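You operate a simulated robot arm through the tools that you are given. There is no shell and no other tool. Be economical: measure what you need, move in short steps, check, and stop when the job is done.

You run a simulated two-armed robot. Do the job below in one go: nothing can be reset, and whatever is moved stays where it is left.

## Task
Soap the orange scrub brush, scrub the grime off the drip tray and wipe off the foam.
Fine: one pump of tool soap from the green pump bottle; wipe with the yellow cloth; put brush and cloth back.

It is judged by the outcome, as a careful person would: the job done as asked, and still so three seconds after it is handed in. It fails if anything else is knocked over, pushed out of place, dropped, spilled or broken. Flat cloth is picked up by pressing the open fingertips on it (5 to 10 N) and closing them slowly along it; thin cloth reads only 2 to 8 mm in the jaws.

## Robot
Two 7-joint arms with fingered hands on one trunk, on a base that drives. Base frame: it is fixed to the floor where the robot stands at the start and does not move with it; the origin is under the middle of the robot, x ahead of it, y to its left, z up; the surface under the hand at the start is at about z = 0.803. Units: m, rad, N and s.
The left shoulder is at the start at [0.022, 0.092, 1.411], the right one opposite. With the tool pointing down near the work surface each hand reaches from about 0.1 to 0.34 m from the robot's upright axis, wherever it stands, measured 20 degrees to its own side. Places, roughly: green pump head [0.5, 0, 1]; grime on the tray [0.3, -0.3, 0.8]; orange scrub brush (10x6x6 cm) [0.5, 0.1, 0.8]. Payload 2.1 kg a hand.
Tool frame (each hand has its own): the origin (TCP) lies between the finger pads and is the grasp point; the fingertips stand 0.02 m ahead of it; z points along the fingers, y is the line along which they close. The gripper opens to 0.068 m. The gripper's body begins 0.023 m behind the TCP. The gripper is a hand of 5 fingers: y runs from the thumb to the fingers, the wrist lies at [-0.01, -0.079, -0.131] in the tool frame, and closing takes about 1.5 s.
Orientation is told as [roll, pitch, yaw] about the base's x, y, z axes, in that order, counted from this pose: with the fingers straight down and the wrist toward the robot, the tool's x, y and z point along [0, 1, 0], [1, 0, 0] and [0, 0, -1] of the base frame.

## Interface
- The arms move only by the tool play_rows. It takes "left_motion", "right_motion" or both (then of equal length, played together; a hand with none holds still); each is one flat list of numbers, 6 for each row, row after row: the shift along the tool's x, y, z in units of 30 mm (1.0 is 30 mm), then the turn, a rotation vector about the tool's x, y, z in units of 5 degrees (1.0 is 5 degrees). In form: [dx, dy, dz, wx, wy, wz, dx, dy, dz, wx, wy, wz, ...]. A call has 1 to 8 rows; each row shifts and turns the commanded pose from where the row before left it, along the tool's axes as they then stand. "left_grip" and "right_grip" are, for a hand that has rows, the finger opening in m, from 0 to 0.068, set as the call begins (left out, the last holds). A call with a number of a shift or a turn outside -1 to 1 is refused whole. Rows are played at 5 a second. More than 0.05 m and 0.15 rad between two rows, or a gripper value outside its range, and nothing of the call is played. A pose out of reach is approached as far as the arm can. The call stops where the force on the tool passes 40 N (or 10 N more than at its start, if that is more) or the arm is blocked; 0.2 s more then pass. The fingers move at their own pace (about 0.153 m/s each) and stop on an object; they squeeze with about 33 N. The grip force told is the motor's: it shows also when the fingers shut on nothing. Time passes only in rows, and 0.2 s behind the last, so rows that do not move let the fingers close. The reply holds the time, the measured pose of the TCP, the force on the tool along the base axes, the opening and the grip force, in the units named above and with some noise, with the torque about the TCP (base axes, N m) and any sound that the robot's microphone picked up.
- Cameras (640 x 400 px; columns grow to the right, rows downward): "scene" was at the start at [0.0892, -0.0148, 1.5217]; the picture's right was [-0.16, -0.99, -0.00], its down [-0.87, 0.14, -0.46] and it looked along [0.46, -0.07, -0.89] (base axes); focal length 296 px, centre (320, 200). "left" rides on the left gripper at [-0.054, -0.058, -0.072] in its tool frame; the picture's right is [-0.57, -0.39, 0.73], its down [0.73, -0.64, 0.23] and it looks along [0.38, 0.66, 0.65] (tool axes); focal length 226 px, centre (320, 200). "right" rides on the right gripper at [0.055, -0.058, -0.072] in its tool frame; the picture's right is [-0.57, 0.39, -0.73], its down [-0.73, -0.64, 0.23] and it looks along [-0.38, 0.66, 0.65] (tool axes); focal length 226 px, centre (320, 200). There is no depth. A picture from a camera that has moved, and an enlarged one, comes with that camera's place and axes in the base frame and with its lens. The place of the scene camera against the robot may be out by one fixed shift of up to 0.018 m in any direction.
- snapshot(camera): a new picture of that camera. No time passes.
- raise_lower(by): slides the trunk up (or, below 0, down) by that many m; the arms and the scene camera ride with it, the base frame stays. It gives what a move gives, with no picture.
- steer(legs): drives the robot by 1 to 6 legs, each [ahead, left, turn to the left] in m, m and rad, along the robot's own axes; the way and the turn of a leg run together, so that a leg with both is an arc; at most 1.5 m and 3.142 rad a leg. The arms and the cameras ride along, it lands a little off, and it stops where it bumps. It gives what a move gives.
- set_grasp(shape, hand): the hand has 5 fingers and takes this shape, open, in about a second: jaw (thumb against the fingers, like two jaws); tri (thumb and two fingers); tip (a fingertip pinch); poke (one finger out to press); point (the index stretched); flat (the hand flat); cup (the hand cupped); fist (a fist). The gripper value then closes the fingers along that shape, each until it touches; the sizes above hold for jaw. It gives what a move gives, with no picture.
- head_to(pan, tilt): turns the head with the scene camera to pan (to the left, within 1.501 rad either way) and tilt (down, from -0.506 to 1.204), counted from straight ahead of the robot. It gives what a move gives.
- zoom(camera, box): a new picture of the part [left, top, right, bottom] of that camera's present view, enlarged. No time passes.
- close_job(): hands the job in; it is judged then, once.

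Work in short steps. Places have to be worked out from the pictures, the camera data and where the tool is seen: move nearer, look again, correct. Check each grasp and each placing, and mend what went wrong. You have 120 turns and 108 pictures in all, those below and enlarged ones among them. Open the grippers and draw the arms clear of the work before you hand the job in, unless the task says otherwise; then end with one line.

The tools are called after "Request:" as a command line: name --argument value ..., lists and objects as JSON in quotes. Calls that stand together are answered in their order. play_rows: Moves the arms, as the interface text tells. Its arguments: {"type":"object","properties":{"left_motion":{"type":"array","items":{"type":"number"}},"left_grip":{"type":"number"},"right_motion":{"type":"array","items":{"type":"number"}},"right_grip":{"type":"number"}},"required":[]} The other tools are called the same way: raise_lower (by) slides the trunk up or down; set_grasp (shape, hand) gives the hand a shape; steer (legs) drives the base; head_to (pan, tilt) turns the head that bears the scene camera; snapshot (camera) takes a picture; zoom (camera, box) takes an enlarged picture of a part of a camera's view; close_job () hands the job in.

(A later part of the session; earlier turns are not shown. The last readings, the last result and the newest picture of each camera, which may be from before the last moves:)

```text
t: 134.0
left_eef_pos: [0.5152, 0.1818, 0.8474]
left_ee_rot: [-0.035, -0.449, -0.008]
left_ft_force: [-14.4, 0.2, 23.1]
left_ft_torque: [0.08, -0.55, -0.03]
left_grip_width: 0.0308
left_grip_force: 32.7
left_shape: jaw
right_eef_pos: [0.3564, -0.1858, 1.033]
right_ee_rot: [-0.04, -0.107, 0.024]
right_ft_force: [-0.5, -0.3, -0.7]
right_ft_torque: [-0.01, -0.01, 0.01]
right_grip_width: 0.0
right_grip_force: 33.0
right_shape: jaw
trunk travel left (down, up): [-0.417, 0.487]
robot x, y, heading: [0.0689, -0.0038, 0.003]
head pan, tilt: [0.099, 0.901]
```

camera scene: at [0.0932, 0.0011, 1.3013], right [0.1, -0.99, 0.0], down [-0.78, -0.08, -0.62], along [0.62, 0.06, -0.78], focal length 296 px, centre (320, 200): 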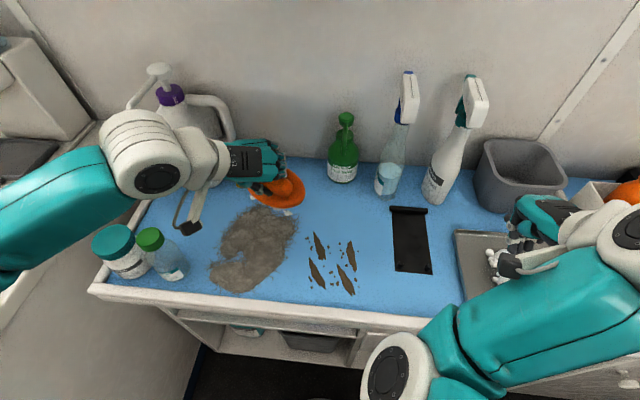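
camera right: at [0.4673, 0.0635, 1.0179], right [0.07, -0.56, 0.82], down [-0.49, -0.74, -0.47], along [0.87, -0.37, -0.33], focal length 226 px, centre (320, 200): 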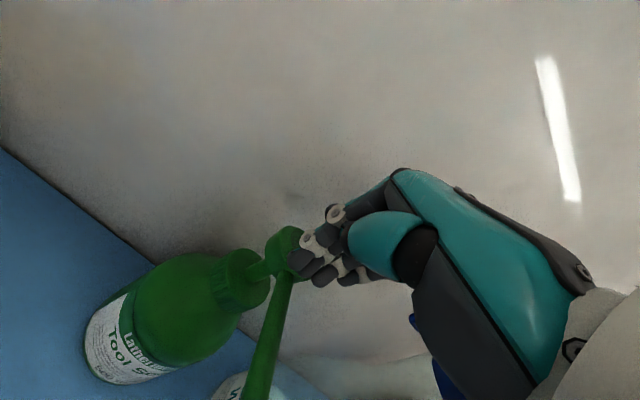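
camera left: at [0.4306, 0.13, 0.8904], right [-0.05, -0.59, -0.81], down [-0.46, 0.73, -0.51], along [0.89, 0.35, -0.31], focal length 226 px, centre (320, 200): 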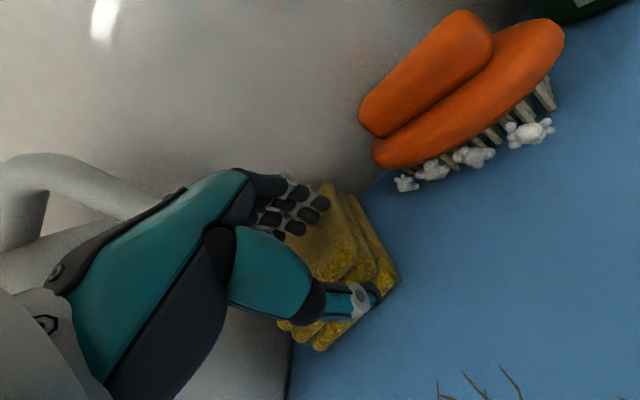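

The jaws now hold something at 31 mm with 33 N — the folded cloth itself. Command full close and lift carefully.

Request:
play_rows --left_motion '[0, 0, 0, 0, 0, 0, 0, 0, 0, 0, 0, 0, 0, 0, 0, 0, 0, 0, 0, -0.2, -0.4, 0, 0, 0, 0, -0.2, -0.6, 0, 0, 0, 0, -0.2, -0.8, 0, 0, 0]' --left_grip 0

Request:
zoom --camera "left" --box '[200, 100, 480, 380]'

```text
t: 135.4
left_eef_pos: [0.4779, 0.1826, 0.8847]
left_ee_rot: [-0.035, -0.443, -0.009]
left_ft_force: [0.2, -0.6, -0.1]
left_ft_torque: [-0.01, 0.02, 0.04]
left_grip_width: 0.0136
left_grip_force: 33.4
left_shape: jaw
right_eef_pos: [0.3602, -0.1846, 1.0319]
right_ee_rot: [-0.04, -0.104, 0.025]
right_ft_force: [-0.1, 0.6, 1.0]
right_ft_torque: [0.01, 0.01, -0.03]
right_grip_width: 0.0002
right_grip_force: 33.2
right_shape: jaw
trunk travel left (down, up): [-0.417, 0.487]
robot x, y, heading: [0.0687, -0.0044, 0.001]
head pan, tilt: [0.099, 0.901]
```

```text
1.43 times, centred on (340, 240) of left
camera zoom: at [0.3921, 0.1312, 0.9272], right [-0.05, -0.59, -0.81], down [-0.46, 0.73, -0.5], along [0.89, 0.35, -0.31], focal length 323 px, centre (291, 143)
```

zoom: 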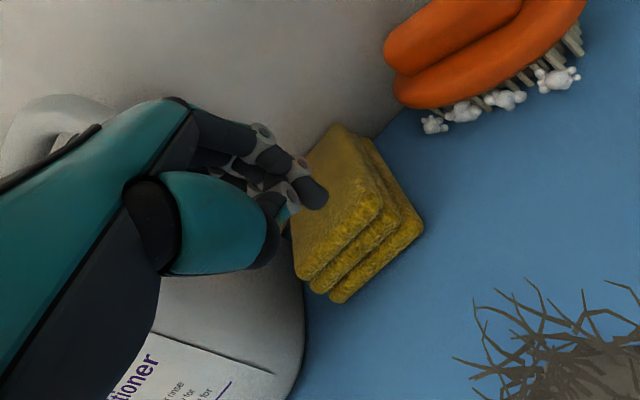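

Width reads 13.6 mm; unclear whether the cloth is held. I lift 4 cm more and compare.

Request:
play_rows --left_motion '[0, 0.4, -0.9, 0, 0, 0, 0, 0.3, -0.7, 0, 0, 0]'

Request:
zoom --camera "left" --box '[200, 100, 480, 380]'

```text
t: 136.0
left_eef_pos: [0.476, 0.1833, 0.9393]
left_ee_rot: [-0.033, -0.445, -0.008]
left_ft_force: [0.4, 0.7, 0.3]
left_ft_torque: [-0.05, -0.01, -0.02]
left_grip_width: 0.014
left_grip_force: 33.1
left_shape: jaw
right_eef_pos: [0.3585, -0.1852, 1.032]
right_ee_rot: [-0.039, -0.102, 0.024]
right_ft_force: [0.2, 0.6, 0.1]
right_ft_torque: [0.0, 0.01, 0.0]
right_grip_width: 0.0
right_grip_force: 33.2
right_shape: jaw
trunk travel left (down, up): [-0.417, 0.487]
robot x, y, heading: [0.0693, -0.0001, 0.003]
head pan, tilt: [0.099, 0.901]
```

```text
1.43 times, centred on (340, 240) of left
camera zoom: at [0.3912, 0.1328, 0.9806], right [-0.05, -0.59, -0.81], down [-0.46, 0.73, -0.51], along [0.89, 0.35, -0.31], focal length 323 px, centre (291, 143)
```

zoom: 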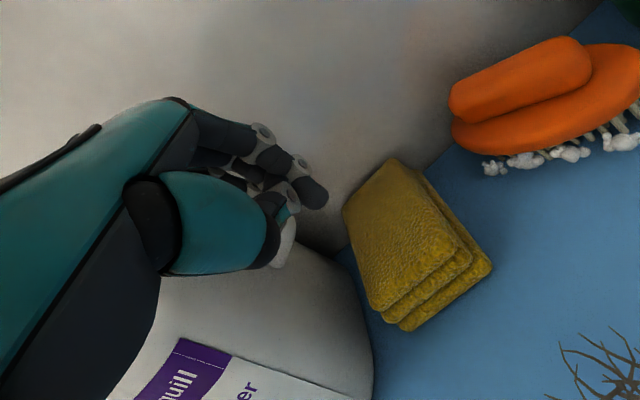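

Not held. My very first press (hand upright, ~20 N, closing from 4 cm) had caught the cloth at 3 mm before I reopened, so I replicate exactly that: upright, same spot.

Request:
play_rows --left_motion '[0, 0, 0, 1, 0, 0, 0, 0, 0, 1, 0, 0, 0, 0, 0, 1, 0, 0, 0, 0.5, 0, 1, 0, 0, 0, 0.57, 0, 1, 0, 0, 0, 0, 0.9, 0, 0, 0, 0, 0, 0.9, 0, 0, 0, 0, 0, 0.65, 0, 0, 0]' --left_grip 0.04

Request:
play_rows --left_motion '[0, 0, 0.2, 0, 0, 0, 0, 0, 0.06, 0, 0, 0, 0, 0, 0, 0, 0, 0]'

```text
t: 137.8
left_eef_pos: [0.5085, 0.1818, 0.8676]
left_ee_rot: [-0.033, -0.008, -0.025]
left_ft_force: [0.3, 0.1, 0.0]
left_ft_torque: [-0.02, -0.01, -0.02]
left_grip_width: 0.0395
left_grip_force: 0.0
left_shape: jaw
right_eef_pos: [0.3578, -0.1854, 1.0323]
right_ee_rot: [-0.04, -0.102, 0.026]
right_ft_force: [0.4, 0.5, -0.1]
right_ft_torque: [-0.01, 0.0, 0.0]
right_grip_width: 0.0
right_grip_force: 32.7
right_shape: jaw
trunk travel left (down, up): [-0.417, 0.487]
robot x, y, heading: [0.0656, -0.0014, 0.006]
head pan, tilt: [0.099, 0.901]
```

```text
t: 138.6
left_eef_pos: [0.5101, 0.1828, 0.8602]
left_ee_rot: [-0.031, -0.008, -0.023]
left_ft_force: [0.4, -0.3, 0.0]
left_ft_torque: [0.01, -0.01, -0.02]
left_grip_width: 0.0396
left_grip_force: 0.0
left_shape: jaw
right_eef_pos: [0.3589, -0.1845, 1.0326]
right_ee_rot: [-0.04, -0.102, 0.024]
right_ft_force: [-0.1, 1.0, -0.4]
right_ft_torque: [-0.01, 0.01, 0.04]
right_grip_width: 0.0
right_grip_force: 33.0
right_shape: jaw
trunk travel left (down, up): [-0.417, 0.487]
robot x, y, heading: [0.0656, -0.0031, 0.004]
head pan, tilt: [0.099, 0.901]
```

Request:
play_rows --left_motion '[0, 0, 0.1, 0, 0, 0, 0, 0, 0, 0, 0, 0]'

Request:
play_rows --left_motion '[0, 0, 0, 0, 0, 0]' --left_grip 0.03

```text
t: 139.2
left_eef_pos: [0.509, 0.1811, 0.859]
left_ee_rot: [-0.032, -0.011, -0.024]
left_ft_force: [0.3, 1.5, 6.4]
left_ft_torque: [0.06, -0.19, 0.01]
left_grip_width: 0.0399
left_grip_force: 0.0
left_shape: jaw
right_eef_pos: [0.3588, -0.1848, 1.0324]
right_ee_rot: [-0.041, -0.103, 0.024]
right_ft_force: [0.0, -0.3, 0.2]
right_ft_torque: [-0.01, 0.01, 0.01]
right_grip_width: 0.0
right_grip_force: 32.7
right_shape: jaw
trunk travel left (down, up): [-0.417, 0.487]
robot x, y, heading: [0.0655, -0.0009, 0.004]
head pan, tilt: [0.099, 0.901]
```

```text
t: 139.6
left_eef_pos: [0.5092, 0.1819, 0.8584]
left_ee_rot: [-0.031, -0.012, -0.025]
left_ft_force: [4.0, 1.6, 10.2]
left_ft_torque: [0.09, -0.33, -0.02]
left_grip_width: 0.0333
left_grip_force: 0.1
left_shape: jaw
right_eef_pos: [0.3583, -0.1859, 1.0307]
right_ee_rot: [-0.039, -0.103, 0.025]
right_ft_force: [0.2, 0.2, 0.5]
right_ft_torque: [0.02, -0.01, 0.01]
right_grip_width: 0.0001
right_grip_force: 33.3
right_shape: jaw
trunk travel left (down, up): [-0.417, 0.487]
robot x, y, heading: [0.0652, -0.005, 0.004]
head pan, tilt: [0.099, 0.901]
```

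Pressing 10 N, still sliding. I increase the press to ~20 N as in the first success and close on.

Request:
play_rows --left_motion '[0, 0, 0, 0, 0, 0]' --left_grip 0.04

Request:
play_rows --left_motion '[0, 0, 0.08, 0, 0, 0, 0, 0, 0, 0, 0, 0]'

Request:
play_rows --left_motion '[0, 0, 0, 0, 0, 0]' --left_grip 0.03

```text
t: 140.0
left_eef_pos: [0.5094, 0.1814, 0.858]
left_ee_rot: [-0.03, -0.009, -0.025]
left_ft_force: [-0.3, 0.6, 10.3]
left_ft_torque: [-0.01, -0.25, 0.0]
left_grip_width: 0.0387
left_grip_force: 0.1
left_shape: jaw
right_eef_pos: [0.3581, -0.1844, 1.0322]
right_ee_rot: [-0.041, -0.104, 0.024]
right_ft_force: [-0.2, 0.1, 0.0]
right_ft_torque: [0.01, 0.0, 0.02]
right_grip_width: 0.0001
right_grip_force: 33.2
right_shape: jaw
trunk travel left (down, up): [-0.417, 0.487]
robot x, y, heading: [0.0687, -0.0017, 0.008]
head pan, tilt: [0.099, 0.901]
```

```text
t: 140.6
left_eef_pos: [0.5079, 0.1819, 0.8576]
left_ee_rot: [-0.031, -0.015, -0.023]
left_ft_force: [0.0, 0.3, 28.1]
left_ft_torque: [0.05, -0.7, 0.02]
left_grip_width: 0.0395
left_grip_force: 0.1
left_shape: jaw
right_eef_pos: [0.3569, -0.1851, 1.0327]
right_ee_rot: [-0.04, -0.105, 0.024]
right_ft_force: [0.4, -0.2, -0.4]
right_ft_torque: [0.0, 0.01, 0.0]
right_grip_width: 0.0
right_grip_force: 32.8
right_shape: jaw
trunk travel left (down, up): [-0.417, 0.487]
robot x, y, heading: [0.0667, -0.0019, 0.003]
head pan, tilt: [0.099, 0.901]
```

```text
t: 141.0
left_eef_pos: [0.5085, 0.1807, 0.8581]
left_ee_rot: [-0.03, -0.014, -0.023]
left_ft_force: [4.7, 1.9, 34.0]
left_ft_torque: [0.05, -0.9, 0.03]
left_grip_width: 0.0344
left_grip_force: 0.0
left_shape: jaw
right_eef_pos: [0.3576, -0.1864, 1.0338]
right_ee_rot: [-0.04, -0.105, 0.023]
right_ft_force: [-0.1, -0.6, 0.0]
right_ft_torque: [0.03, -0.03, 0.0]
right_grip_width: 0.0
right_grip_force: 32.3
right_shape: jaw
trunk travel left (down, up): [-0.417, 0.487]
robot x, y, heading: [0.0647, -0.002, 0.01]
head pan, tilt: [0.099, 0.901]
```

Force grows as the fingers close because the tips arc down. I ease to ~8 N and raise ~2 mm with each closing step, checking each reading.

Request:
play_rows --left_motion '[0, 0, -0.13, 0, 0, 0, 0, 0, 0, 0, 0, 0]' --left_grip 0.03

Request:
play_rows --left_motion '[0, 0, -0.04, 0, 0, 0]' --left_grip 0.022

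```text
t: 141.6
left_eef_pos: [0.5085, 0.1816, 0.8584]
left_ee_rot: [-0.032, -0.005, -0.026]
left_ft_force: [3.9, 0.8, 12.9]
left_ft_torque: [0.1, -0.42, -0.01]
left_grip_width: 0.0345
left_grip_force: 0.1
left_shape: jaw
right_eef_pos: [0.3578, -0.185, 1.0313]
right_ee_rot: [-0.04, -0.105, 0.025]
right_ft_force: [-1.0, -0.2, -0.4]
right_ft_torque: [-0.01, -0.01, 0.01]
right_grip_width: 0.0
right_grip_force: 33.1
right_shape: jaw
trunk travel left (down, up): [-0.417, 0.487]
robot x, y, heading: [0.0698, -0.0031, 0.006]
head pan, tilt: [0.099, 0.901]
```

```text
t: 142.0
left_eef_pos: [0.5075, 0.1818, 0.8591]
left_ee_rot: [-0.033, -0.003, -0.025]
left_ft_force: [1.2, 0.3, 3.5]
left_ft_torque: [-0.03, -0.07, 0.02]
left_grip_width: 0.0229
left_grip_force: 0.0
left_shape: jaw
right_eef_pos: [0.3593, -0.1848, 1.0326]
right_ee_rot: [-0.04, -0.102, 0.024]
right_ft_force: [0.4, 0.9, -0.4]
right_ft_torque: [-0.04, -0.01, -0.01]
right_grip_width: 0.0001
right_grip_force: 33.3
right_shape: jaw
trunk travel left (down, up): [-0.417, 0.487]
robot x, y, heading: [0.0675, -0.0015, 0.007]
head pan, tilt: [0.099, 0.901]
```

Torque says the thumb never touches: it hangs off the cloth's front edge. I lift, move 2 cm further forward, tilt 10°, and press again.

Request:
play_rows --left_motion '[0, 0, -0.6, 0, 0, 0, 0, 0.65, 0, -1, 0, 0, 0.1, 0, 0, -1, 0, 0, 0, 0, 0.5, 0, 0, 0, 0, 0, 0.1, 0, 0, 0]' --left_grip 0.045

Request:
play_rows --left_motion '[0, 0, 0.1, 0, 0, 0, 0, 0, 0.06, 0, 0, 0]'

Request:
snapshot --camera "left"

```text
t: 143.2
left_eef_pos: [0.5314, 0.1846, 0.8619]
left_ee_rot: [-0.031, -0.186, -0.02]
left_ft_force: [-1.8, -0.1, 11.2]
left_ft_torque: [-0.01, 0.34, 0.01]
left_grip_width: 0.0441
left_grip_force: 0.1
left_shape: jaw
right_eef_pos: [0.3584, -0.185, 1.0329]
right_ee_rot: [-0.04, -0.102, 0.025]
right_ft_force: [0.1, 0.2, 0.1]
right_ft_torque: [0.01, -0.01, 0.0]
right_grip_width: 0.0
right_grip_force: 33.4
right_shape: jaw
trunk travel left (down, up): [-0.417, 0.487]
robot x, y, heading: [0.0669, -0.0047, 0.004]
head pan, tilt: [0.099, 0.901]
```

```text
t: 143.8
left_eef_pos: [0.5327, 0.1846, 0.863]
left_ee_rot: [-0.032, -0.198, -0.017]
left_ft_force: [-5.0, 0.6, 24.2]
left_ft_torque: [0.03, 0.76, -0.01]
left_grip_width: 0.0442
left_grip_force: 0.0
left_shape: jaw
right_eef_pos: [0.3573, -0.1866, 1.0319]
right_ee_rot: [-0.04, -0.105, 0.025]
right_ft_force: [-0.7, -0.8, -0.4]
right_ft_torque: [-0.02, 0.05, 0.03]
right_grip_width: 0.0
right_grip_force: 32.8
right_shape: jaw
trunk travel left (down, up): [-0.417, 0.487]
robot x, y, heading: [0.0665, -0.0039, 0.005]
head pan, tilt: [0.099, 0.901]
stopped in row 2 (left hand): the force on the tool passed its limit at 43 N (the readings are from after the stop); the commanded pose is now the measured one
```

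```text
6 pictures are left
camera left: at [0.4604, 0.1331, 0.923], right [-0.25, -0.59, -0.77], down [-0.56, 0.73, -0.38], along [0.79, 0.34, -0.51], focal length 226 px, centre (320, 200)
```

left: 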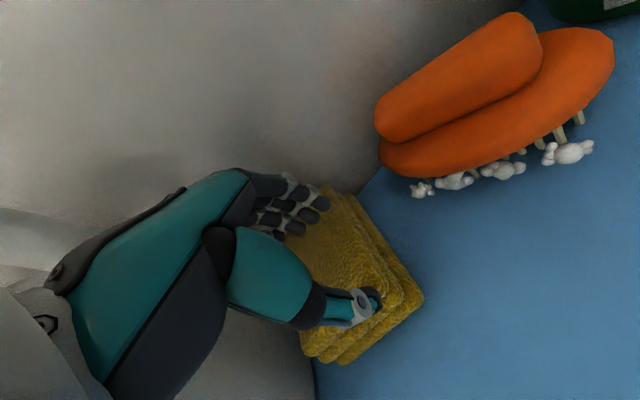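

Now the thumb bears on the cloth. I ease off, reduce the tilt 5° to balance both sides, and press to ~8 N.

Request:
play_rows --left_motion '[0, 0, -0.25, 1, 0, 0, 0, 0, 0.1, 0.2, 0, 0, 0, 0, 0, 0, 0, 0]'

Request:
play_rows --left_motion '[0, 0, 0.08, 0, 0, 0, 0, 0, 0, 0, 0, 0]'

```text
t: 144.6
left_eef_pos: [0.5306, 0.1854, 0.8635]
left_ee_rot: [-0.033, -0.085, -0.022]
left_ft_force: [1.1, 0.1, 0.8]
left_ft_torque: [-0.03, 0.0, 0.0]
left_grip_width: 0.0451
left_grip_force: 0.1
left_shape: jaw
right_eef_pos: [0.359, -0.1841, 1.0336]
right_ee_rot: [-0.04, -0.103, 0.024]
right_ft_force: [0.3, 0.4, 0.2]
right_ft_torque: [0.02, 0.01, 0.0]
right_grip_width: 0.0001
right_grip_force: 33.2
right_shape: jaw
trunk travel left (down, up): [-0.417, 0.487]
robot x, y, heading: [0.0655, -0.0012, 0.002]
head pan, tilt: [0.099, 0.901]
```

```text
t: 145.2
left_eef_pos: [0.5315, 0.1854, 0.8612]
left_ee_rot: [-0.033, -0.084, -0.022]
left_ft_force: [-0.6, -0.3, -0.4]
left_ft_torque: [0.03, -0.01, 0.03]
left_grip_width: 0.0446
left_grip_force: 0.0
left_shape: jaw
right_eef_pos: [0.3602, -0.185, 1.0316]
right_ee_rot: [-0.041, -0.102, 0.025]
right_ft_force: [0.7, -0.2, 0.0]
right_ft_torque: [0.01, 0.03, 0.01]
right_grip_width: 0.0002
right_grip_force: 32.6
right_shape: jaw
trunk travel left (down, up): [-0.417, 0.487]
robot x, y, heading: [0.0638, -0.0018, 0.012]
head pan, tilt: [0.099, 0.901]
```

Request:
play_rows --left_motion '[0, 0, 0.12, 0, 0, 0, 0, 0, 0.03, 0, 0, 0]'

Request:
play_rows --left_motion '[0, 0, 0, 0, 0, 0]' --left_grip 0.03

```text
t: 145.8
left_eef_pos: [0.5313, 0.1855, 0.8562]
left_ee_rot: [-0.032, -0.086, -0.023]
left_ft_force: [-1.2, -0.3, 3.6]
left_ft_torque: [0.04, 0.07, -0.01]
left_grip_width: 0.0462
left_grip_force: 0.2
left_shape: jaw
right_eef_pos: [0.3588, -0.1855, 1.0321]
right_ee_rot: [-0.04, -0.104, 0.024]
right_ft_force: [1.0, 0.2, -0.3]
right_ft_torque: [0.01, 0.02, 0.01]
right_grip_width: 0.0
right_grip_force: 32.8
right_shape: jaw
trunk travel left (down, up): [-0.417, 0.487]
robot x, y, heading: [0.0671, -0.0012, 0.004]
head pan, tilt: [0.099, 0.901]
```

```text
t: 146.2
left_eef_pos: [0.5288, 0.1871, 0.8557]
left_ee_rot: [-0.033, -0.084, -0.021]
left_ft_force: [-26.1, 0.2, 10.9]
left_ft_torque: [0.0, 0.75, 0.09]
left_grip_width: 0.0185
left_grip_force: 33.0
left_shape: jaw
right_eef_pos: [0.3555, -0.1844, 1.0332]
right_ee_rot: [-0.04, -0.106, 0.026]
right_ft_force: [-0.6, -0.6, 0.5]
right_ft_torque: [-0.02, 0.02, 0.0]
right_grip_width: 0.0
right_grip_force: 33.2
right_shape: jaw
trunk travel left (down, up): [-0.417, 0.487]
robot x, y, heading: [0.0636, -0.0013, 0.008]
head pan, tilt: [0.099, 0.901]
```

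Now the jaws grip (33 N) while closing on the cloth. Close fully and check.

Request:
play_rows --left_motion '[0, 0, 0, 0, 0, 0, 0, 0, 0, 0, 0, 0, 0, 0, 0, 0, 0, 0, 0, 0, 0, 0, 0, 0]' --left_grip 0

Request:
play_rows --left_motion '[0, -0.1, -0.5, 0, 0, 0, 0, -0.2, -0.8, 0, 0, 0, 0, -0.2, -0.9, 0, 0, 0]'

Request:
snapshot --camera "left"

```text
t: 147.2
left_eef_pos: [0.5303, 0.1859, 0.8582]
left_ee_rot: [-0.03, -0.087, -0.021]
left_ft_force: [-26.0, 0.6, 2.8]
left_ft_torque: [-0.01, 0.56, 0.09]
left_grip_width: 0.019
left_grip_force: 33.3
left_shape: jaw
right_eef_pos: [0.3554, -0.1846, 1.0331]
right_ee_rot: [-0.04, -0.107, 0.024]
right_ft_force: [-0.8, 0.2, -1.1]
right_ft_torque: [0.0, -0.01, 0.02]
right_grip_width: 0.0001
right_grip_force: 33.3
right_shape: jaw
trunk travel left (down, up): [-0.417, 0.487]
robot x, y, heading: [0.0683, -0.0017, 0.007]
head pan, tilt: [0.099, 0.901]
```

```text
t: 148.0
left_eef_pos: [0.5129, 0.1881, 0.921]
left_ee_rot: [-0.034, -0.086, -0.021]
left_ft_force: [-0.4, 0.1, 0.4]
left_ft_torque: [0.04, -0.01, 0.03]
left_grip_width: 0.0087
left_grip_force: 33.2
left_shape: jaw
right_eef_pos: [0.3601, -0.1849, 1.0335]
right_ee_rot: [-0.041, -0.102, 0.023]
right_ft_force: [-0.2, 0.6, 0.1]
right_ft_torque: [-0.01, -0.01, 0.01]
right_grip_width: 0.0
right_grip_force: 33.1
right_shape: jaw
trunk travel left (down, up): [-0.417, 0.487]
robot x, y, heading: [0.0661, -0.0053, 0.006]
head pan, tilt: [0.099, 0.901]
```

```text
5 pictures are left
camera left: at [0.447, 0.1368, 0.9896], right [-0.34, -0.58, -0.74], down [-0.6, 0.74, -0.31], along [0.73, 0.34, -0.6], focal length 226 px, centre (320, 200)
```

left: 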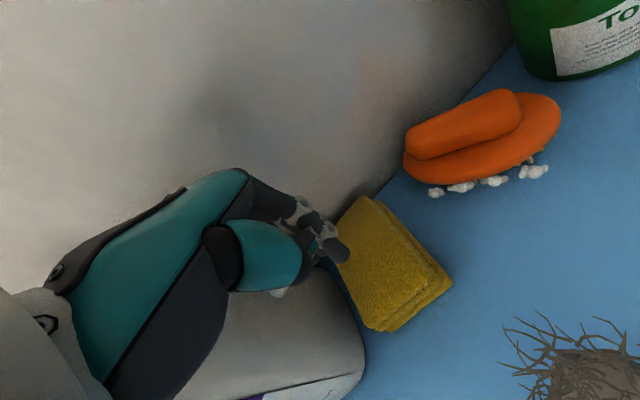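

It slipped out again (only the very top was pinched). I retry at this balanced spot with a wider opening and a firmer press so the tips sink deeper, then lift slowly.

Request:
play_rows --left_motion '[0, 0.3, 0.3, 0, 0, 0, 0, 0.25, 0.9, 0, 0, 0, 0, 0.1, 0.9, 0, 0, 0, 0, 0, 0.15, 0, 0, 0, 0, 0, 0, 0, 0, 0]' --left_grip 0.056

Request:
play_rows --left_motion '[0, 0, 0.1, 0, 0, 0, 0, 0, 0.1, 0, 0, 0]'

```text
t: 149.2
left_eef_pos: [0.5405, 0.1837, 0.8599]
left_ee_rot: [-0.034, -0.103, -0.02]
left_ft_force: [2.2, -0.2, 15.4]
left_ft_torque: [0.02, 0.59, -0.01]
left_grip_width: 0.0563
left_grip_force: 0.0
left_shape: jaw
right_eef_pos: [0.359, -0.1847, 1.0326]
right_ee_rot: [-0.041, -0.103, 0.025]
right_ft_force: [-0.2, -0.1, -0.9]
right_ft_torque: [0.02, 0.05, 0.01]
right_grip_width: 0.0001
right_grip_force: 33.3
right_shape: jaw
trunk travel left (down, up): [-0.417, 0.487]
robot x, y, heading: [0.066, -0.0048, 0.006]
head pan, tilt: [0.099, 0.901]
stopped in row 5 (left hand): the force on the tool passed its limit at 42 N (the readings are from after the stop); the commanded pose is now the measured one
```

```text
t: 149.7
left_eef_pos: [0.543, 0.1849, 0.8606]
left_ee_rot: [-0.034, -0.113, -0.02]
left_ft_force: [-1.4, 0.4, 14.3]
left_ft_torque: [-0.04, 0.61, 0.01]
left_grip_width: 0.0575
left_grip_force: 0.1
left_shape: jaw
right_eef_pos: [0.3584, -0.1857, 1.0321]
right_ee_rot: [-0.041, -0.104, 0.022]
right_ft_force: [-0.3, 0.5, 0.0]
right_ft_torque: [-0.02, 0.04, -0.02]
right_grip_width: 0.0
right_grip_force: 32.7
right_shape: jaw
trunk travel left (down, up): [-0.417, 0.487]
robot x, y, heading: [0.0671, -0.0027, 0.005]
head pan, tilt: [0.099, 0.901]
stopped in row 2 (left hand): the force on the tool passed its limit at 44 N (the readings are from after the stop); the commanded pose is now the measured one
```

Only the thumb bears now. Tilt back 5°, and start closing from 5.5 cm in steps.

Request:
play_rows --left_motion '[0, -0.2, -0.15, 1, 0, 0, 0, 0, 0.15, 0.3, 0, 0, 0, 0, 0.05, 0, 0, 0]'

Request:
play_rows --left_motion '[0, 0, 0, 0, 0, 0]' --left_grip 0.045

Request:
play_rows --left_motion '[0, 0, 0, 0, 0, 0]' --left_grip 0.036

```text
t: 150.5
left_eef_pos: [0.537, 0.1845, 0.8586]
left_ee_rot: [-0.034, 0.001, -0.024]
left_ft_force: [-0.8, 1.1, 11.7]
left_ft_torque: [0.11, -0.34, 0.02]
left_grip_width: 0.0557
left_grip_force: 0.0
left_shape: jaw
right_eef_pos: [0.3592, -0.1851, 1.0328]
right_ee_rot: [-0.042, -0.104, 0.025]
right_ft_force: [-0.6, 0.0, 0.4]
right_ft_torque: [0.02, -0.01, 0.02]
right_grip_width: 0.0
right_grip_force: 32.7
right_shape: jaw
trunk travel left (down, up): [-0.417, 0.487]
robot x, y, heading: [0.0678, -0.0023, 0.007]
head pan, tilt: [0.099, 0.901]
```

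```text
t: 150.9
left_eef_pos: [0.5358, 0.1851, 0.8544]
left_ee_rot: [-0.035, 0.009, -0.024]
left_ft_force: [0.0, 0.1, 0.3]
left_ft_torque: [0.01, 0.0, -0.01]
left_grip_width: 0.0
left_grip_force: 32.4
left_shape: jaw
right_eef_pos: [0.3603, -0.1844, 1.0317]
right_ee_rot: [-0.042, -0.104, 0.025]
right_ft_force: [-0.4, -1.0, -0.3]
right_ft_torque: [0.0, -0.01, 0.0]
right_grip_width: 0.0
right_grip_force: 32.8
right_shape: jaw
trunk travel left (down, up): [-0.417, 0.487]
robot x, y, heading: [0.0672, -0.0009, 0.008]
head pan, tilt: [0.099, 0.901]
```

```text
t: 151.3
left_eef_pos: [0.5357, 0.1846, 0.8583]
left_ee_rot: [-0.033, 0.0, -0.025]
left_ft_force: [-0.8, -0.3, 10.3]
left_ft_torque: [0.02, -0.06, 0.03]
left_grip_width: 0.0296
left_grip_force: 0.0
left_shape: jaw
right_eef_pos: [0.3575, -0.1846, 1.0328]
right_ee_rot: [-0.041, -0.106, 0.025]
right_ft_force: [0.1, -0.8, -0.6]
right_ft_torque: [0.01, -0.01, -0.01]
right_grip_width: 0.0001
right_grip_force: 33.3
right_shape: jaw
trunk travel left (down, up): [-0.417, 0.487]
robot x, y, heading: [0.066, -0.0008, 0.008]
head pan, tilt: [0.099, 0.901]
```

At x≈0.536 with 3 cm opening both sides bear evenly (10 N, no torque). I continue closing in small steps from here.

Request:
play_rows --left_motion '[0, 0, 0, 0, 0, 0]' --left_grip 0.026

Request:
play_rows --left_motion '[0, 0, 0, 0, 0, 0]' --left_grip 0.02

Request:
play_rows --left_motion '[0, 0, 0, 0, 0, 0]' --left_grip 0.014

Request:
play_rows --left_motion '[0, 0, 0, 0, 0, 0]' --left_grip 0.008

Request:
play_rows --left_motion '[0, 0, 0, 0, 0, 0, 0, 0, 0, 0, 0, 0, 0, 0, 0, 0, 0, 0]' --left_grip 0

```text
t: 151.7
left_eef_pos: [0.536, 0.1844, 0.8558]
left_ee_rot: [-0.035, 0.005, -0.024]
left_ft_force: [0.2, -0.2, -1.3]
left_ft_torque: [-0.03, -0.01, 0.0]
left_grip_width: 0.0001
left_grip_force: 33.2
left_shape: jaw
right_eef_pos: [0.359, -0.1857, 1.032]
right_ee_rot: [-0.041, -0.103, 0.025]
right_ft_force: [0.6, 0.2, 0.0]
right_ft_torque: [0.0, 0.03, 0.05]
right_grip_width: 0.0
right_grip_force: 33.3
right_shape: jaw
trunk travel left (down, up): [-0.417, 0.487]
robot x, y, heading: [0.0659, -0.0047, 0.005]
head pan, tilt: [0.099, 0.901]
```

```text
t: 152.1
left_eef_pos: [0.5366, 0.185, 0.857]
left_ee_rot: [-0.034, 0.003, -0.025]
left_ft_force: [0.1, 0.3, 8.0]
left_ft_torque: [-0.01, 0.03, 0.0]
left_grip_width: 0.0185
left_grip_force: 0.0
left_shape: jaw
right_eef_pos: [0.3583, -0.1856, 1.0334]
right_ee_rot: [-0.041, -0.105, 0.025]
right_ft_force: [0.4, 0.3, -0.3]
right_ft_torque: [-0.05, 0.03, 0.03]
right_grip_width: 0.0002
right_grip_force: 33.4
right_shape: jaw
trunk travel left (down, up): [-0.417, 0.487]
robot x, y, heading: [0.0651, -0.0025, 0.005]
head pan, tilt: [0.099, 0.901]
```

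```text
t: 152.5
left_eef_pos: [0.5356, 0.1844, 0.8556]
left_ee_rot: [-0.037, 0.007, -0.026]
left_ft_force: [-1.0, 0.0, 0.6]
left_ft_torque: [0.01, 0.03, 0.02]
left_grip_width: 0.0001
left_grip_force: 33.0
left_shape: jaw
right_eef_pos: [0.359, -0.1849, 1.032]
right_ee_rot: [-0.041, -0.102, 0.023]
right_ft_force: [1.0, 1.1, -0.1]
right_ft_torque: [-0.01, 0.0, 0.01]
right_grip_width: 0.0002
right_grip_force: 33.2
right_shape: jaw
trunk travel left (down, up): [-0.417, 0.487]
robot x, y, heading: [0.0629, 0.0001, 0.006]
head pan, tilt: [0.099, 0.901]
```

```text
t: 152.9
left_eef_pos: [0.5362, 0.1851, 0.8566]
left_ee_rot: [-0.035, 0.005, -0.024]
left_ft_force: [-0.2, 0.3, 1.6]
left_ft_torque: [0.01, 0.0, 0.01]
left_grip_width: 0.0026
left_grip_force: 0.1
left_shape: jaw
right_eef_pos: [0.3595, -0.1847, 1.0319]
right_ee_rot: [-0.043, -0.103, 0.025]
right_ft_force: [0.5, 1.3, 0.2]
right_ft_torque: [-0.02, 0.03, 0.01]
right_grip_width: 0.0
right_grip_force: 33.0
right_shape: jaw
trunk travel left (down, up): [-0.417, 0.487]
robot x, y, heading: [0.0646, -0.003, 0.004]
head pan, tilt: [0.099, 0.901]
```

```text
t: 153.7
left_eef_pos: [0.5359, 0.1854, 0.8562]
left_ee_rot: [-0.036, 0.007, -0.025]
left_ft_force: [0.9, 0.9, 0.1]
left_ft_torque: [-0.01, 0.03, 0.03]
left_grip_width: 0.0
left_grip_force: 33.2
left_shape: jaw
right_eef_pos: [0.3588, -0.1851, 1.0327]
right_ee_rot: [-0.043, -0.102, 0.024]
right_ft_force: [0.2, 1.2, -0.6]
right_ft_torque: [0.01, -0.01, 0.0]
right_grip_width: 0.0002
right_grip_force: 32.6
right_shape: jaw
trunk travel left (down, up): [-0.417, 0.487]
robot x, y, heading: [0.0658, -0.0016, 0.006]
head pan, tilt: [0.099, 0.901]
```

I understand the gripper now: any close command closes fully, so the fingers must straddle more. Best bite was with the thumb low on the cloth's front face. I set that up deeper: tilt ~27°, opening 5.8 cm, thumb just ahead of the front edge (x≈0.49).

Request:
play_rows --left_motion '[0, 0, -0.9, 0, 0, 0, 0, -1, 0, -1, 0, 0, 0, 0, 0, -1, 0, 0, 0, 0, 0, -1, 0, 0, 0, 0, 0, -1, 0, 0, 0, 0, 0, -1, 0, 0, 0, 0, 0, -0.6, 0, 0]' --left_grip 0.058

Request:
play_rows --left_motion '[0.1, -0.25, 0.5, 0, 0, 0, 0, -0.2, 0.4, 0, 0, 0]'

```text
t: 155.3
left_eef_pos: [0.5066, 0.1873, 0.8839]
left_ee_rot: [-0.036, -0.486, -0.008]
left_ft_force: [0.0, 0.4, -0.1]
left_ft_torque: [-0.02, 0.05, -0.03]
left_grip_width: 0.0578
left_grip_force: 0.1
left_shape: jaw
right_eef_pos: [0.3591, -0.1859, 1.0318]
right_ee_rot: [-0.041, -0.102, 0.026]
right_ft_force: [0.2, 0.7, -0.3]
right_ft_torque: [0.0, 0.01, -0.01]
right_grip_width: 0.0001
right_grip_force: 32.8
right_shape: jaw
trunk travel left (down, up): [-0.417, 0.487]
robot x, y, heading: [0.0664, -0.0004, 0.004]
head pan, tilt: [0.099, 0.901]
```

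```text
t: 155.9
left_eef_pos: [0.5071, 0.1883, 0.8524]
left_ee_rot: [-0.038, -0.484, -0.008]
left_ft_force: [-0.3, -0.8, -0.1]
left_ft_torque: [0.0, -0.03, 0.02]
left_grip_width: 0.0582
left_grip_force: 0.0
left_shape: jaw
right_eef_pos: [0.3586, -0.1867, 1.0323]
right_ee_rot: [-0.042, -0.102, 0.024]
right_ft_force: [-0.2, 0.0, -0.5]
right_ft_torque: [-0.01, -0.01, 0.0]
right_grip_width: 0.0
right_grip_force: 32.6
right_shape: jaw
trunk travel left (down, up): [-0.417, 0.487]
robot x, y, heading: [0.0652, -0.0024, 0.01]
head pan, tilt: [0.099, 0.901]
```

Now lower the last centimetre until the fingers press the top, watching force.

Request:
play_rows --left_motion '[0, -0.12, 0.22, 0, 0, 0, 0, -0.07, 0.13, 0, 0, 0]'

Request:
play_rows --left_motion '[0, -0.06, 0.11, 0, 0, 0]'

Request:
snapshot --camera "left"

```text
t: 156.5
left_eef_pos: [0.5077, 0.1873, 0.841]
left_ee_rot: [-0.038, -0.483, -0.004]
left_ft_force: [-0.4, 0.0, 0.9]
left_ft_torque: [0.01, -0.01, -0.01]
left_grip_width: 0.0582
left_grip_force: 0.1
left_shape: jaw
right_eef_pos: [0.3593, -0.1862, 1.0319]
right_ee_rot: [-0.043, -0.104, 0.024]
right_ft_force: [-0.1, 0.8, -0.3]
right_ft_torque: [0.0, 0.01, 0.01]
right_grip_width: 0.0001
right_grip_force: 32.9
right_shape: jaw
trunk travel left (down, up): [-0.417, 0.487]
robot x, y, heading: [0.0681, 0.0006, 0.001]
head pan, tilt: [0.099, 0.901]
```

```text
t: 156.9
left_eef_pos: [0.5064, 0.1872, 0.8383]
left_ee_rot: [-0.039, -0.486, -0.004]
left_ft_force: [-2.0, 1.0, 6.3]
left_ft_torque: [0.0, -0.29, 0.01]
left_grip_width: 0.0585
left_grip_force: 0.1
left_shape: jaw
right_eef_pos: [0.3581, -0.1841, 1.0324]
right_ee_rot: [-0.042, -0.106, 0.024]
right_ft_force: [0.4, -1.1, 0.4]
right_ft_torque: [0.04, 0.01, -0.02]
right_grip_width: 0.0001
right_grip_force: 33.0
right_shape: jaw
trunk travel left (down, up): [-0.417, 0.487]
robot x, y, heading: [0.0671, -0.0039, 0.006]
head pan, tilt: [0.099, 0.901]
```

```text
4 pictures are left
camera left: at [0.4202, 0.1359, 0.8767], right [-0.02, -0.59, -0.8], down [-0.44, 0.73, -0.53], along [0.9, 0.35, -0.27], focal length 226 px, centre (320, 200)
```

left: 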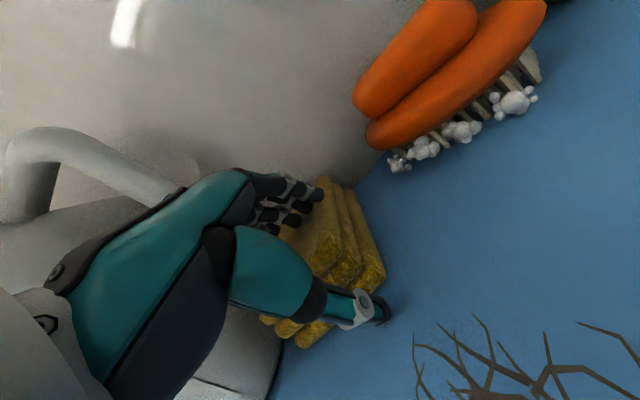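

Thumb is in front of the cloth near the mat, fingers on top (6 N). Close fully and lift straight up slowly.

Request:
play_rows --left_motion '[0, 0, 0, 0, 0, 0, 0, 0, 0, 0, 0, 0, 0, 0, 0, 0, 0, 0, 0, 0, 0, 0, 0, 0, 0, 0, 0, 0, 0, 0]' --left_grip 0

Request:
play_rows --left_motion '[0, 0.09, -0.18, 0, 0, 0, 0, 0.09, -0.18, 0, 0, 0, 0, 0.09, -0.18, 0, 0, 0, 0, 0.09, -0.18, 0, 0, 0, 0, 0.14, -0.27, 0, 0, 0, 0, 0.14, -0.27, 0, 0, 0]'

```text
t: 158.1
left_eef_pos: [0.5053, 0.1871, 0.8402]
left_ee_rot: [-0.038, -0.488, -0.006]
left_ft_force: [-10.8, 0.7, 24.6]
left_ft_torque: [0.12, -1.06, -0.01]
left_grip_width: 0.0433
left_grip_force: 33.5
left_shape: jaw
right_eef_pos: [0.3562, -0.186, 1.0335]
right_ee_rot: [-0.039, -0.107, 0.025]
right_ft_force: [-0.6, 0.6, 0.4]
right_ft_torque: [0.02, 0.02, 0.01]
right_grip_width: 0.0
right_grip_force: 32.7
right_shape: jaw
trunk travel left (down, up): [-0.417, 0.487]
robot x, y, heading: [0.0663, -0.0019, 0.003]
head pan, tilt: [0.099, 0.901]
```

```text
t: 159.5
left_eef_pos: [0.5043, 0.1881, 0.882]
left_ee_rot: [-0.037, -0.487, -0.008]
left_ft_force: [-21.0, -0.7, 7.3]
left_ft_torque: [-0.03, 0.15, 0.08]
left_grip_width: 0.0209
left_grip_force: 33.0
left_shape: jaw
right_eef_pos: [0.3557, -0.1855, 1.0326]
right_ee_rot: [-0.04, -0.107, 0.025]
right_ft_force: [-0.1, 0.6, 0.4]
right_ft_torque: [0.02, -0.04, 0.01]
right_grip_width: 0.0001
right_grip_force: 33.0
right_shape: jaw
trunk travel left (down, up): [-0.417, 0.487]
robot x, y, heading: [0.065, -0.0001, -0.0]
head pan, tilt: [0.099, 0.901]
```

Still gripping something (21 mm, 33 N). Lift 3 cm more and look.

Request:
play_rows --left_motion '[0, 0.14, -0.27, 0, 0, 0, 0, 0.2, -0.4, 0, 0, 0, 0, 0.2, -0.4, 0, 0, 0]'

Request:
snapshot --camera "left"

```text
t: 160.3
left_eef_pos: [0.5061, 0.1916, 0.9149]
left_ee_rot: [-0.039, -0.483, -0.005]
left_ft_force: [-0.1, 0.2, -0.6]
left_ft_torque: [0.0, -0.03, 0.02]
left_grip_width: 0.0179
left_grip_force: 33.1
left_shape: jaw
right_eef_pos: [0.3591, -0.1849, 1.032]
right_ee_rot: [-0.042, -0.103, 0.024]
right_ft_force: [0.2, 0.3, 0.3]
right_ft_torque: [0.0, 0.0, -0.02]
right_grip_width: 0.0
right_grip_force: 33.0
right_shape: jaw
trunk travel left (down, up): [-0.417, 0.487]
robot x, y, heading: [0.0685, -0.0056, 0.007]
head pan, tilt: [0.099, 0.901]
```

```text
3 pictures are left
camera left: at [0.4196, 0.1396, 0.954], right [-0.02, -0.59, -0.8], down [-0.44, 0.73, -0.53], along [0.9, 0.35, -0.28], focal length 226 px, centre (320, 200)
```

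left: 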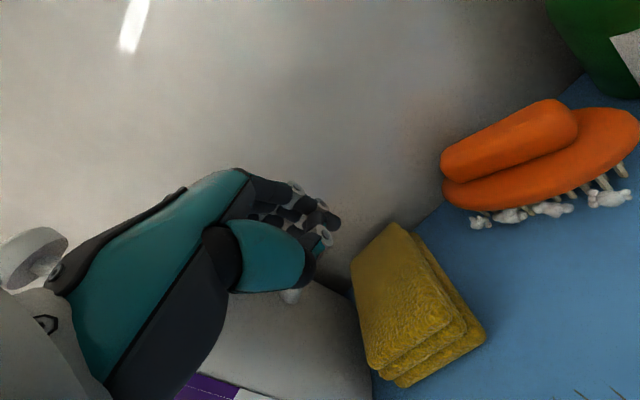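

It carried the cloth ~4 cm then slipped. I'll use a steeper hand (≈40° tilt), thumb at mat level under the front edge, fingers well back on top, more centred on the cloth.

Request:
play_rows --left_motion '[0.3, 0, 0, -1, 0, 0, 0, 0, 0, -1, 0, 0, 0, -0.5, 0.1, -0.5, 0, 0, 0, -0.4, 0.5, 0, 0, 0, 0, -0.35, 0.4, 0, 0, 0, 0, -0.2, 0.25, 0, 0, 0]' --left_grip 0.06

Request:
play_rows --left_motion '[0, -0.1, 0.12, 0, 0, 0]'

```text
t: 161.7
left_eef_pos: [0.4982, 0.1981, 0.8598]
left_ee_rot: [-0.046, -0.701, 0.005]
left_ft_force: [1.0, -0.6, -0.5]
left_ft_torque: [0.03, 0.01, 0.0]
left_grip_width: 0.0597
left_grip_force: 0.2
left_shape: jaw
right_eef_pos: [0.3571, -0.1854, 1.0328]
right_ee_rot: [-0.042, -0.104, 0.024]
right_ft_force: [-0.5, 0.2, 0.5]
right_ft_torque: [0.01, -0.03, 0.0]
right_grip_width: 0.0
right_grip_force: 32.7
right_shape: jaw
trunk travel left (down, up): [-0.417, 0.487]
robot x, y, heading: [0.0647, -0.0008, 0.007]
head pan, tilt: [0.099, 0.901]
```

```text
t: 162.1
left_eef_pos: [0.4967, 0.1982, 0.8549]
left_ee_rot: [-0.045, -0.7, 0.005]
left_ft_force: [-0.4, -0.4, 0.1]
left_ft_torque: [0.02, 0.02, -0.03]
left_grip_width: 0.0596
left_grip_force: 0.0
left_shape: jaw
right_eef_pos: [0.3584, -0.1856, 1.0328]
right_ee_rot: [-0.04, -0.103, 0.022]
right_ft_force: [0.3, -0.4, -0.1]
right_ft_torque: [0.03, 0.01, -0.02]
right_grip_width: 0.0002
right_grip_force: 33.4
right_shape: jaw
trunk travel left (down, up): [-0.417, 0.487]
robot x, y, heading: [0.0662, -0.0008, 0.003]
head pan, tilt: [0.099, 0.901]
```

Request:
play_rows --left_motion '[0, -0.12, 0.15, 0, 0, 0, 0, -0.12, 0.15, 0, 0, 0]'

Request:
play_rows --left_motion '[0, -0.06, 0.08, 0, 0, 0, 0, -0.06, 0.08, 0, 0, 0]'

```text
t: 162.7
left_eef_pos: [0.4971, 0.1985, 0.8442]
left_ee_rot: [-0.044, -0.703, 0.004]
left_ft_force: [0.5, 0.3, 0.7]
left_ft_torque: [-0.01, 0.03, 0.0]
left_grip_width: 0.0598
left_grip_force: 0.0
left_shape: jaw
right_eef_pos: [0.3594, -0.1847, 1.0316]
right_ee_rot: [-0.042, -0.101, 0.023]
right_ft_force: [0.1, -0.3, -0.3]
right_ft_torque: [-0.01, 0.02, 0.02]
right_grip_width: 0.0
right_grip_force: 32.7
right_shape: jaw
trunk travel left (down, up): [-0.417, 0.487]
robot x, y, heading: [0.0608, 0.0032, 0.012]
head pan, tilt: [0.099, 0.901]
```

```text
t: 163.5
left_eef_pos: [0.4979, 0.1986, 0.8428]
left_ee_rot: [-0.045, -0.72, 0.008]
left_ft_force: [-10.9, 0.7, 26.6]
left_ft_torque: [-0.03, 0.88, -0.04]
left_grip_width: 0.0597
left_grip_force: 0.1
left_shape: jaw
right_eef_pos: [0.3559, -0.1864, 1.034]
right_ee_rot: [-0.04, -0.107, 0.025]
right_ft_force: [-0.5, 0.6, 0.5]
right_ft_torque: [0.01, -0.01, 0.01]
right_grip_width: 0.0002
right_grip_force: 33.2
right_shape: jaw
trunk travel left (down, up): [-0.417, 0.487]
robot x, y, heading: [0.0676, -0.0029, 0.011]
head pan, tilt: [0.099, 0.901]
stopped in row 2 (left hand): the force on the tool passed its limit at 42 N (the readings are from after the stop); the commanded pose is now the measured one
```

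The thumb is on the mat in front of the cloth. Ease off slightly, slide forward a touch, close and lift slowly straight up.

Request:
play_rows --left_motion '[0, 0.12, 0.02, 0, 0, 0, 0, 0.1, 0.05, 0, 0, 0]'

Request:
play_rows --left_motion '[0, 0, 0, 0, 0, 0, 0, 0, 0, 0, 0, 0, 0, 0, 0, 0, 0, 0, 0, 0, 0, 0, 0, 0, 0, 0, 0, 0, 0, 0]' --left_grip 0

Request:
play_rows --left_motion '[0, 0.13, -0.15, 0, 0, 0, 0, 0.13, -0.15, 0, 0, 0, 0, 0.13, -0.15, 0, 0, 0, 0, 0.13, -0.15, 0, 0, 0, 0, 0.13, -0.15, 0, 0, 0, 0, 0.13, -0.15, 0, 0, 0]'

```text
t: 164.1
left_eef_pos: [0.5032, 0.1978, 0.8449]
left_ee_rot: [-0.046, -0.713, 0.004]
left_ft_force: [-10.5, 0.5, 31.6]
left_ft_torque: [-0.02, 1.23, -0.05]
left_grip_width: 0.0605
left_grip_force: 0.1
left_shape: jaw
right_eef_pos: [0.3559, -0.1859, 1.0341]
right_ee_rot: [-0.042, -0.105, 0.023]
right_ft_force: [-0.4, -0.7, 1.5]
right_ft_torque: [-0.05, 0.02, -0.01]
right_grip_width: 0.0001
right_grip_force: 33.5
right_shape: jaw
trunk travel left (down, up): [-0.417, 0.487]
robot x, y, heading: [0.0691, 0.0015, 0.005]
head pan, tilt: [0.099, 0.901]
```

```text
t: 165.3
left_eef_pos: [0.5035, 0.1967, 0.8434]
left_ee_rot: [-0.045, -0.712, 0.005]
left_ft_force: [-14.1, -0.7, 23.9]
left_ft_torque: [0.06, -0.14, -0.04]
left_grip_width: 0.0416
left_grip_force: 33.2
left_shape: jaw
right_eef_pos: [0.3564, -0.1864, 1.0342]
right_ee_rot: [-0.041, -0.106, 0.024]
right_ft_force: [0.1, 0.0, -0.3]
right_ft_torque: [-0.02, 0.0, -0.01]
right_grip_width: 0.0001
right_grip_force: 32.9
right_shape: jaw
trunk travel left (down, up): [-0.417, 0.487]
robot x, y, heading: [0.0696, -0.0063, 0.01]
head pan, tilt: [0.099, 0.901]
```

```text
t: 166.7
left_eef_pos: [0.5039, 0.2006, 0.8797]
left_ee_rot: [-0.044, -0.712, 0.005]
left_ft_force: [-23.0, -1.4, 4.7]
left_ft_torque: [-0.03, 0.51, 0.03]
left_grip_width: 0.0048
left_grip_force: 33.5
left_shape: jaw
right_eef_pos: [0.3558, -0.1846, 1.0331]
right_ee_rot: [-0.04, -0.107, 0.025]
right_ft_force: [0.8, -0.1, -0.3]
right_ft_torque: [-0.01, 0.02, -0.05]
right_grip_width: 0.0
right_grip_force: 32.9
right_shape: jaw
trunk travel left (down, up): [-0.417, 0.487]
robot x, y, heading: [0.0682, -0.002, 0.005]
head pan, tilt: [0.099, 0.901]
```

Width is now 4.8 mm – the range of a real cloth pinch. Lift further gently and check.

Request:
play_rows --left_motion '[0, 0.1, -0.15, 0, 0, 0, 0, 0.1, -0.2, 0, 0, 0, 0, 0.1, -0.2, 0, 0, 0, 0, 0.2, -0.3, 0, 0, 0]'

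Request:
snapshot --camera "left"

```text
t: 167.7
left_eef_pos: [0.5009, 0.1985, 0.9075]
left_ee_rot: [-0.044, -0.709, 0.003]
left_ft_force: [0.2, 0.0, 0.0]
left_ft_torque: [0.01, 0.02, 0.0]
left_grip_width: 0.0043
left_grip_force: 32.8
left_shape: jaw
right_eef_pos: [0.3594, -0.185, 1.0319]
right_ee_rot: [-0.041, -0.102, 0.025]
right_ft_force: [0.2, 0.4, 0.8]
right_ft_torque: [0.02, 0.0, 0.03]
right_grip_width: 0.0
right_grip_force: 32.6
right_shape: jaw
trunk travel left (down, up): [-0.417, 0.487]
robot x, y, heading: [0.0623, -0.0022, 0.004]
head pan, tilt: [0.099, 0.901]
```

```text
2 pictures are left
camera left: at [0.4087, 0.148, 0.9262], right [0.17, -0.6, -0.78], down [-0.32, 0.72, -0.62], along [0.93, 0.35, -0.07], focal length 226 px, centre (320, 200)
```

left: 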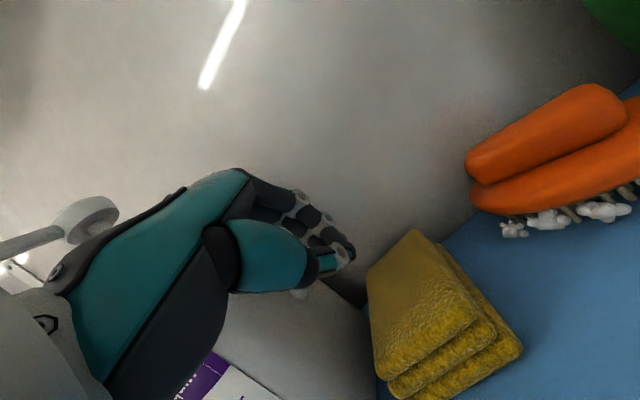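

Still slipping. The stack is ~6.3 cm wide in y, just under the 6.8 cm jaw, so I'll straddle its whole width. That needs the fingers closing along y with the wrist on the right (away from the jug): raise, level and yaw the left hand +90°.

Request:
play_rows --left_motion '[0, 0.5, -0.7, 1, 0, 0, 0, 0.5, -0.7, 1, 0, 0, 0, 0, -0.5, 1, 0, 0, 0, 0, 0, 1, 0, 0, 0, 0, 0, 1, 0, 0, 0, 0, 0, 1, 0, 0, 0, 0, 0, 1, 0, 0, 0, 0, 0, 1, 0, 0]' --left_grip 0.068

Request:
play_rows --left_motion '[0, 0, 0, 0, 0, -1, 0, 0, 0, 0, 0, -1, 0, 0, 0, 0, 0, -1, 0, 0, 0, 0, 0, -1, 0, 0, 0, 0, 0, -1, 0, 0, 0, 0, 0, -1, 0, 0, 0, 0, 0, -1, 0, 0, 0, 0, 0, -1]'

Request:
play_rows --left_motion '[0, 0, 0, 0, 0, -1, 0, 0, 0, 0, 0, -1, 0, 0, 0, 0, 0, -1, 0, 0, 0, 0, 0, -1, 0, 0, 0, 0, 0, -1, 0, 0, 0, 0, 0, -1, 0, 0, 0, 0, 0, -1, 0, 0, 0, 0, 0, -1]'

```text
t: 169.5
left_eef_pos: [0.4906, 0.2019, 0.9708]
left_ee_rot: [-0.035, -0.01, -0.025]
left_ft_force: [0.1, 0.2, 0.0]
left_ft_torque: [-0.05, 0.0, 0.03]
left_grip_width: 0.0677
left_grip_force: 0.0
left_shape: jaw
right_eef_pos: [0.3587, -0.1849, 1.0321]
right_ee_rot: [-0.041, -0.103, 0.025]
right_ft_force: [0.4, -0.2, -0.2]
right_ft_torque: [0.01, -0.01, -0.01]
right_grip_width: 0.0
right_grip_force: 32.7
right_shape: jaw
trunk travel left (down, up): [-0.417, 0.487]
robot x, y, heading: [0.0647, -0.0041, 0.006]
head pan, tilt: [0.099, 0.901]
```

```text
t: 171.3
left_eef_pos: [0.4902, 0.2037, 0.9712]
left_ee_rot: [-0.034, 0.011, 0.677]
left_ft_force: [0.2, -0.4, 0.2]
left_ft_torque: [0.0, 0.0, 0.03]
left_grip_width: 0.0676
left_grip_force: 0.1
left_shape: jaw
right_eef_pos: [0.359, -0.1851, 1.0313]
right_ee_rot: [-0.043, -0.104, 0.024]
right_ft_force: [0.1, -1.3, 0.8]
right_ft_torque: [-0.02, 0.0, -0.05]
right_grip_width: 0.0001
right_grip_force: 33.2
right_shape: jaw
trunk travel left (down, up): [-0.417, 0.487]
robot x, y, heading: [0.0633, -0.002, 0.008]
head pan, tilt: [0.099, 0.901]
```

```text
t: 173.1
left_eef_pos: [0.4899, 0.2032, 0.9711]
left_ee_rot: [-0.017, 0.031, 1.374]
left_ft_force: [-0.2, -0.1, -0.2]
left_ft_torque: [-0.01, -0.01, 0.04]
left_grip_width: 0.0678
left_grip_force: 0.1
left_shape: jaw
right_eef_pos: [0.3598, -0.1846, 1.0338]
right_ee_rot: [-0.042, -0.103, 0.024]
right_ft_force: [-0.5, -0.3, 0.5]
right_ft_torque: [-0.02, -0.01, 0.0]
right_grip_width: 0.0001
right_grip_force: 32.8
right_shape: jaw
trunk travel left (down, up): [-0.417, 0.487]
robot x, y, heading: [0.0665, -0.0031, 0.006]
head pan, tilt: [0.099, 0.901]
```

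Yaw +90° works. I finish the yaw and take one picture to fix the cloth's edges from here.

Request:
play_rows --left_motion '[0, 0, 0, 0, 0, -1, 0, 0, 0, 0, 0, -1, 0, 0, 0, 0, 0, -0.2]'

Request:
snapshot --camera "left"

```text
t: 173.9
left_eef_pos: [0.4906, 0.2023, 0.9709]
left_ee_rot: [-0.011, 0.036, 1.566]
left_ft_force: [-0.4, -0.5, 0.3]
left_ft_torque: [-0.01, 0.02, 0.04]
left_grip_width: 0.0676
left_grip_force: 0.1
left_shape: jaw
right_eef_pos: [0.3587, -0.1847, 1.0316]
right_ee_rot: [-0.04, -0.101, 0.024]
right_ft_force: [-0.9, -0.7, 0.2]
right_ft_torque: [0.03, 0.01, -0.04]
right_grip_width: 0.0
right_grip_force: 33.5
right_shape: jaw
trunk travel left (down, up): [-0.417, 0.487]
robot x, y, heading: [0.0655, 0.003, 0.002]
head pan, tilt: [0.099, 0.901]
```

```text
1 pictures are left
camera left: at [0.5435, 0.1463, 1.0454], right [0.57, -0.42, -0.71], down [-0.73, -0.64, -0.21], along [-0.37, 0.64, -0.67], focal length 226 px, centre (320, 200)
```

left: 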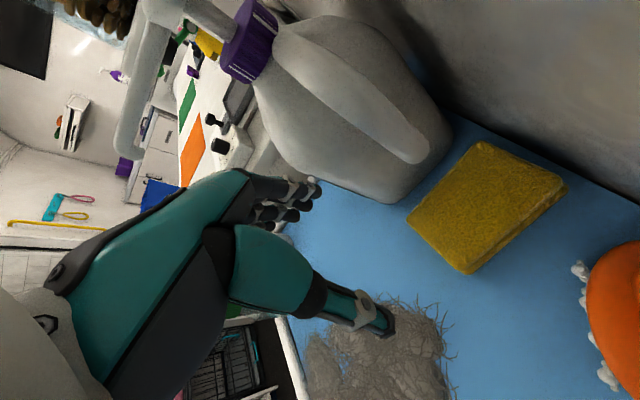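

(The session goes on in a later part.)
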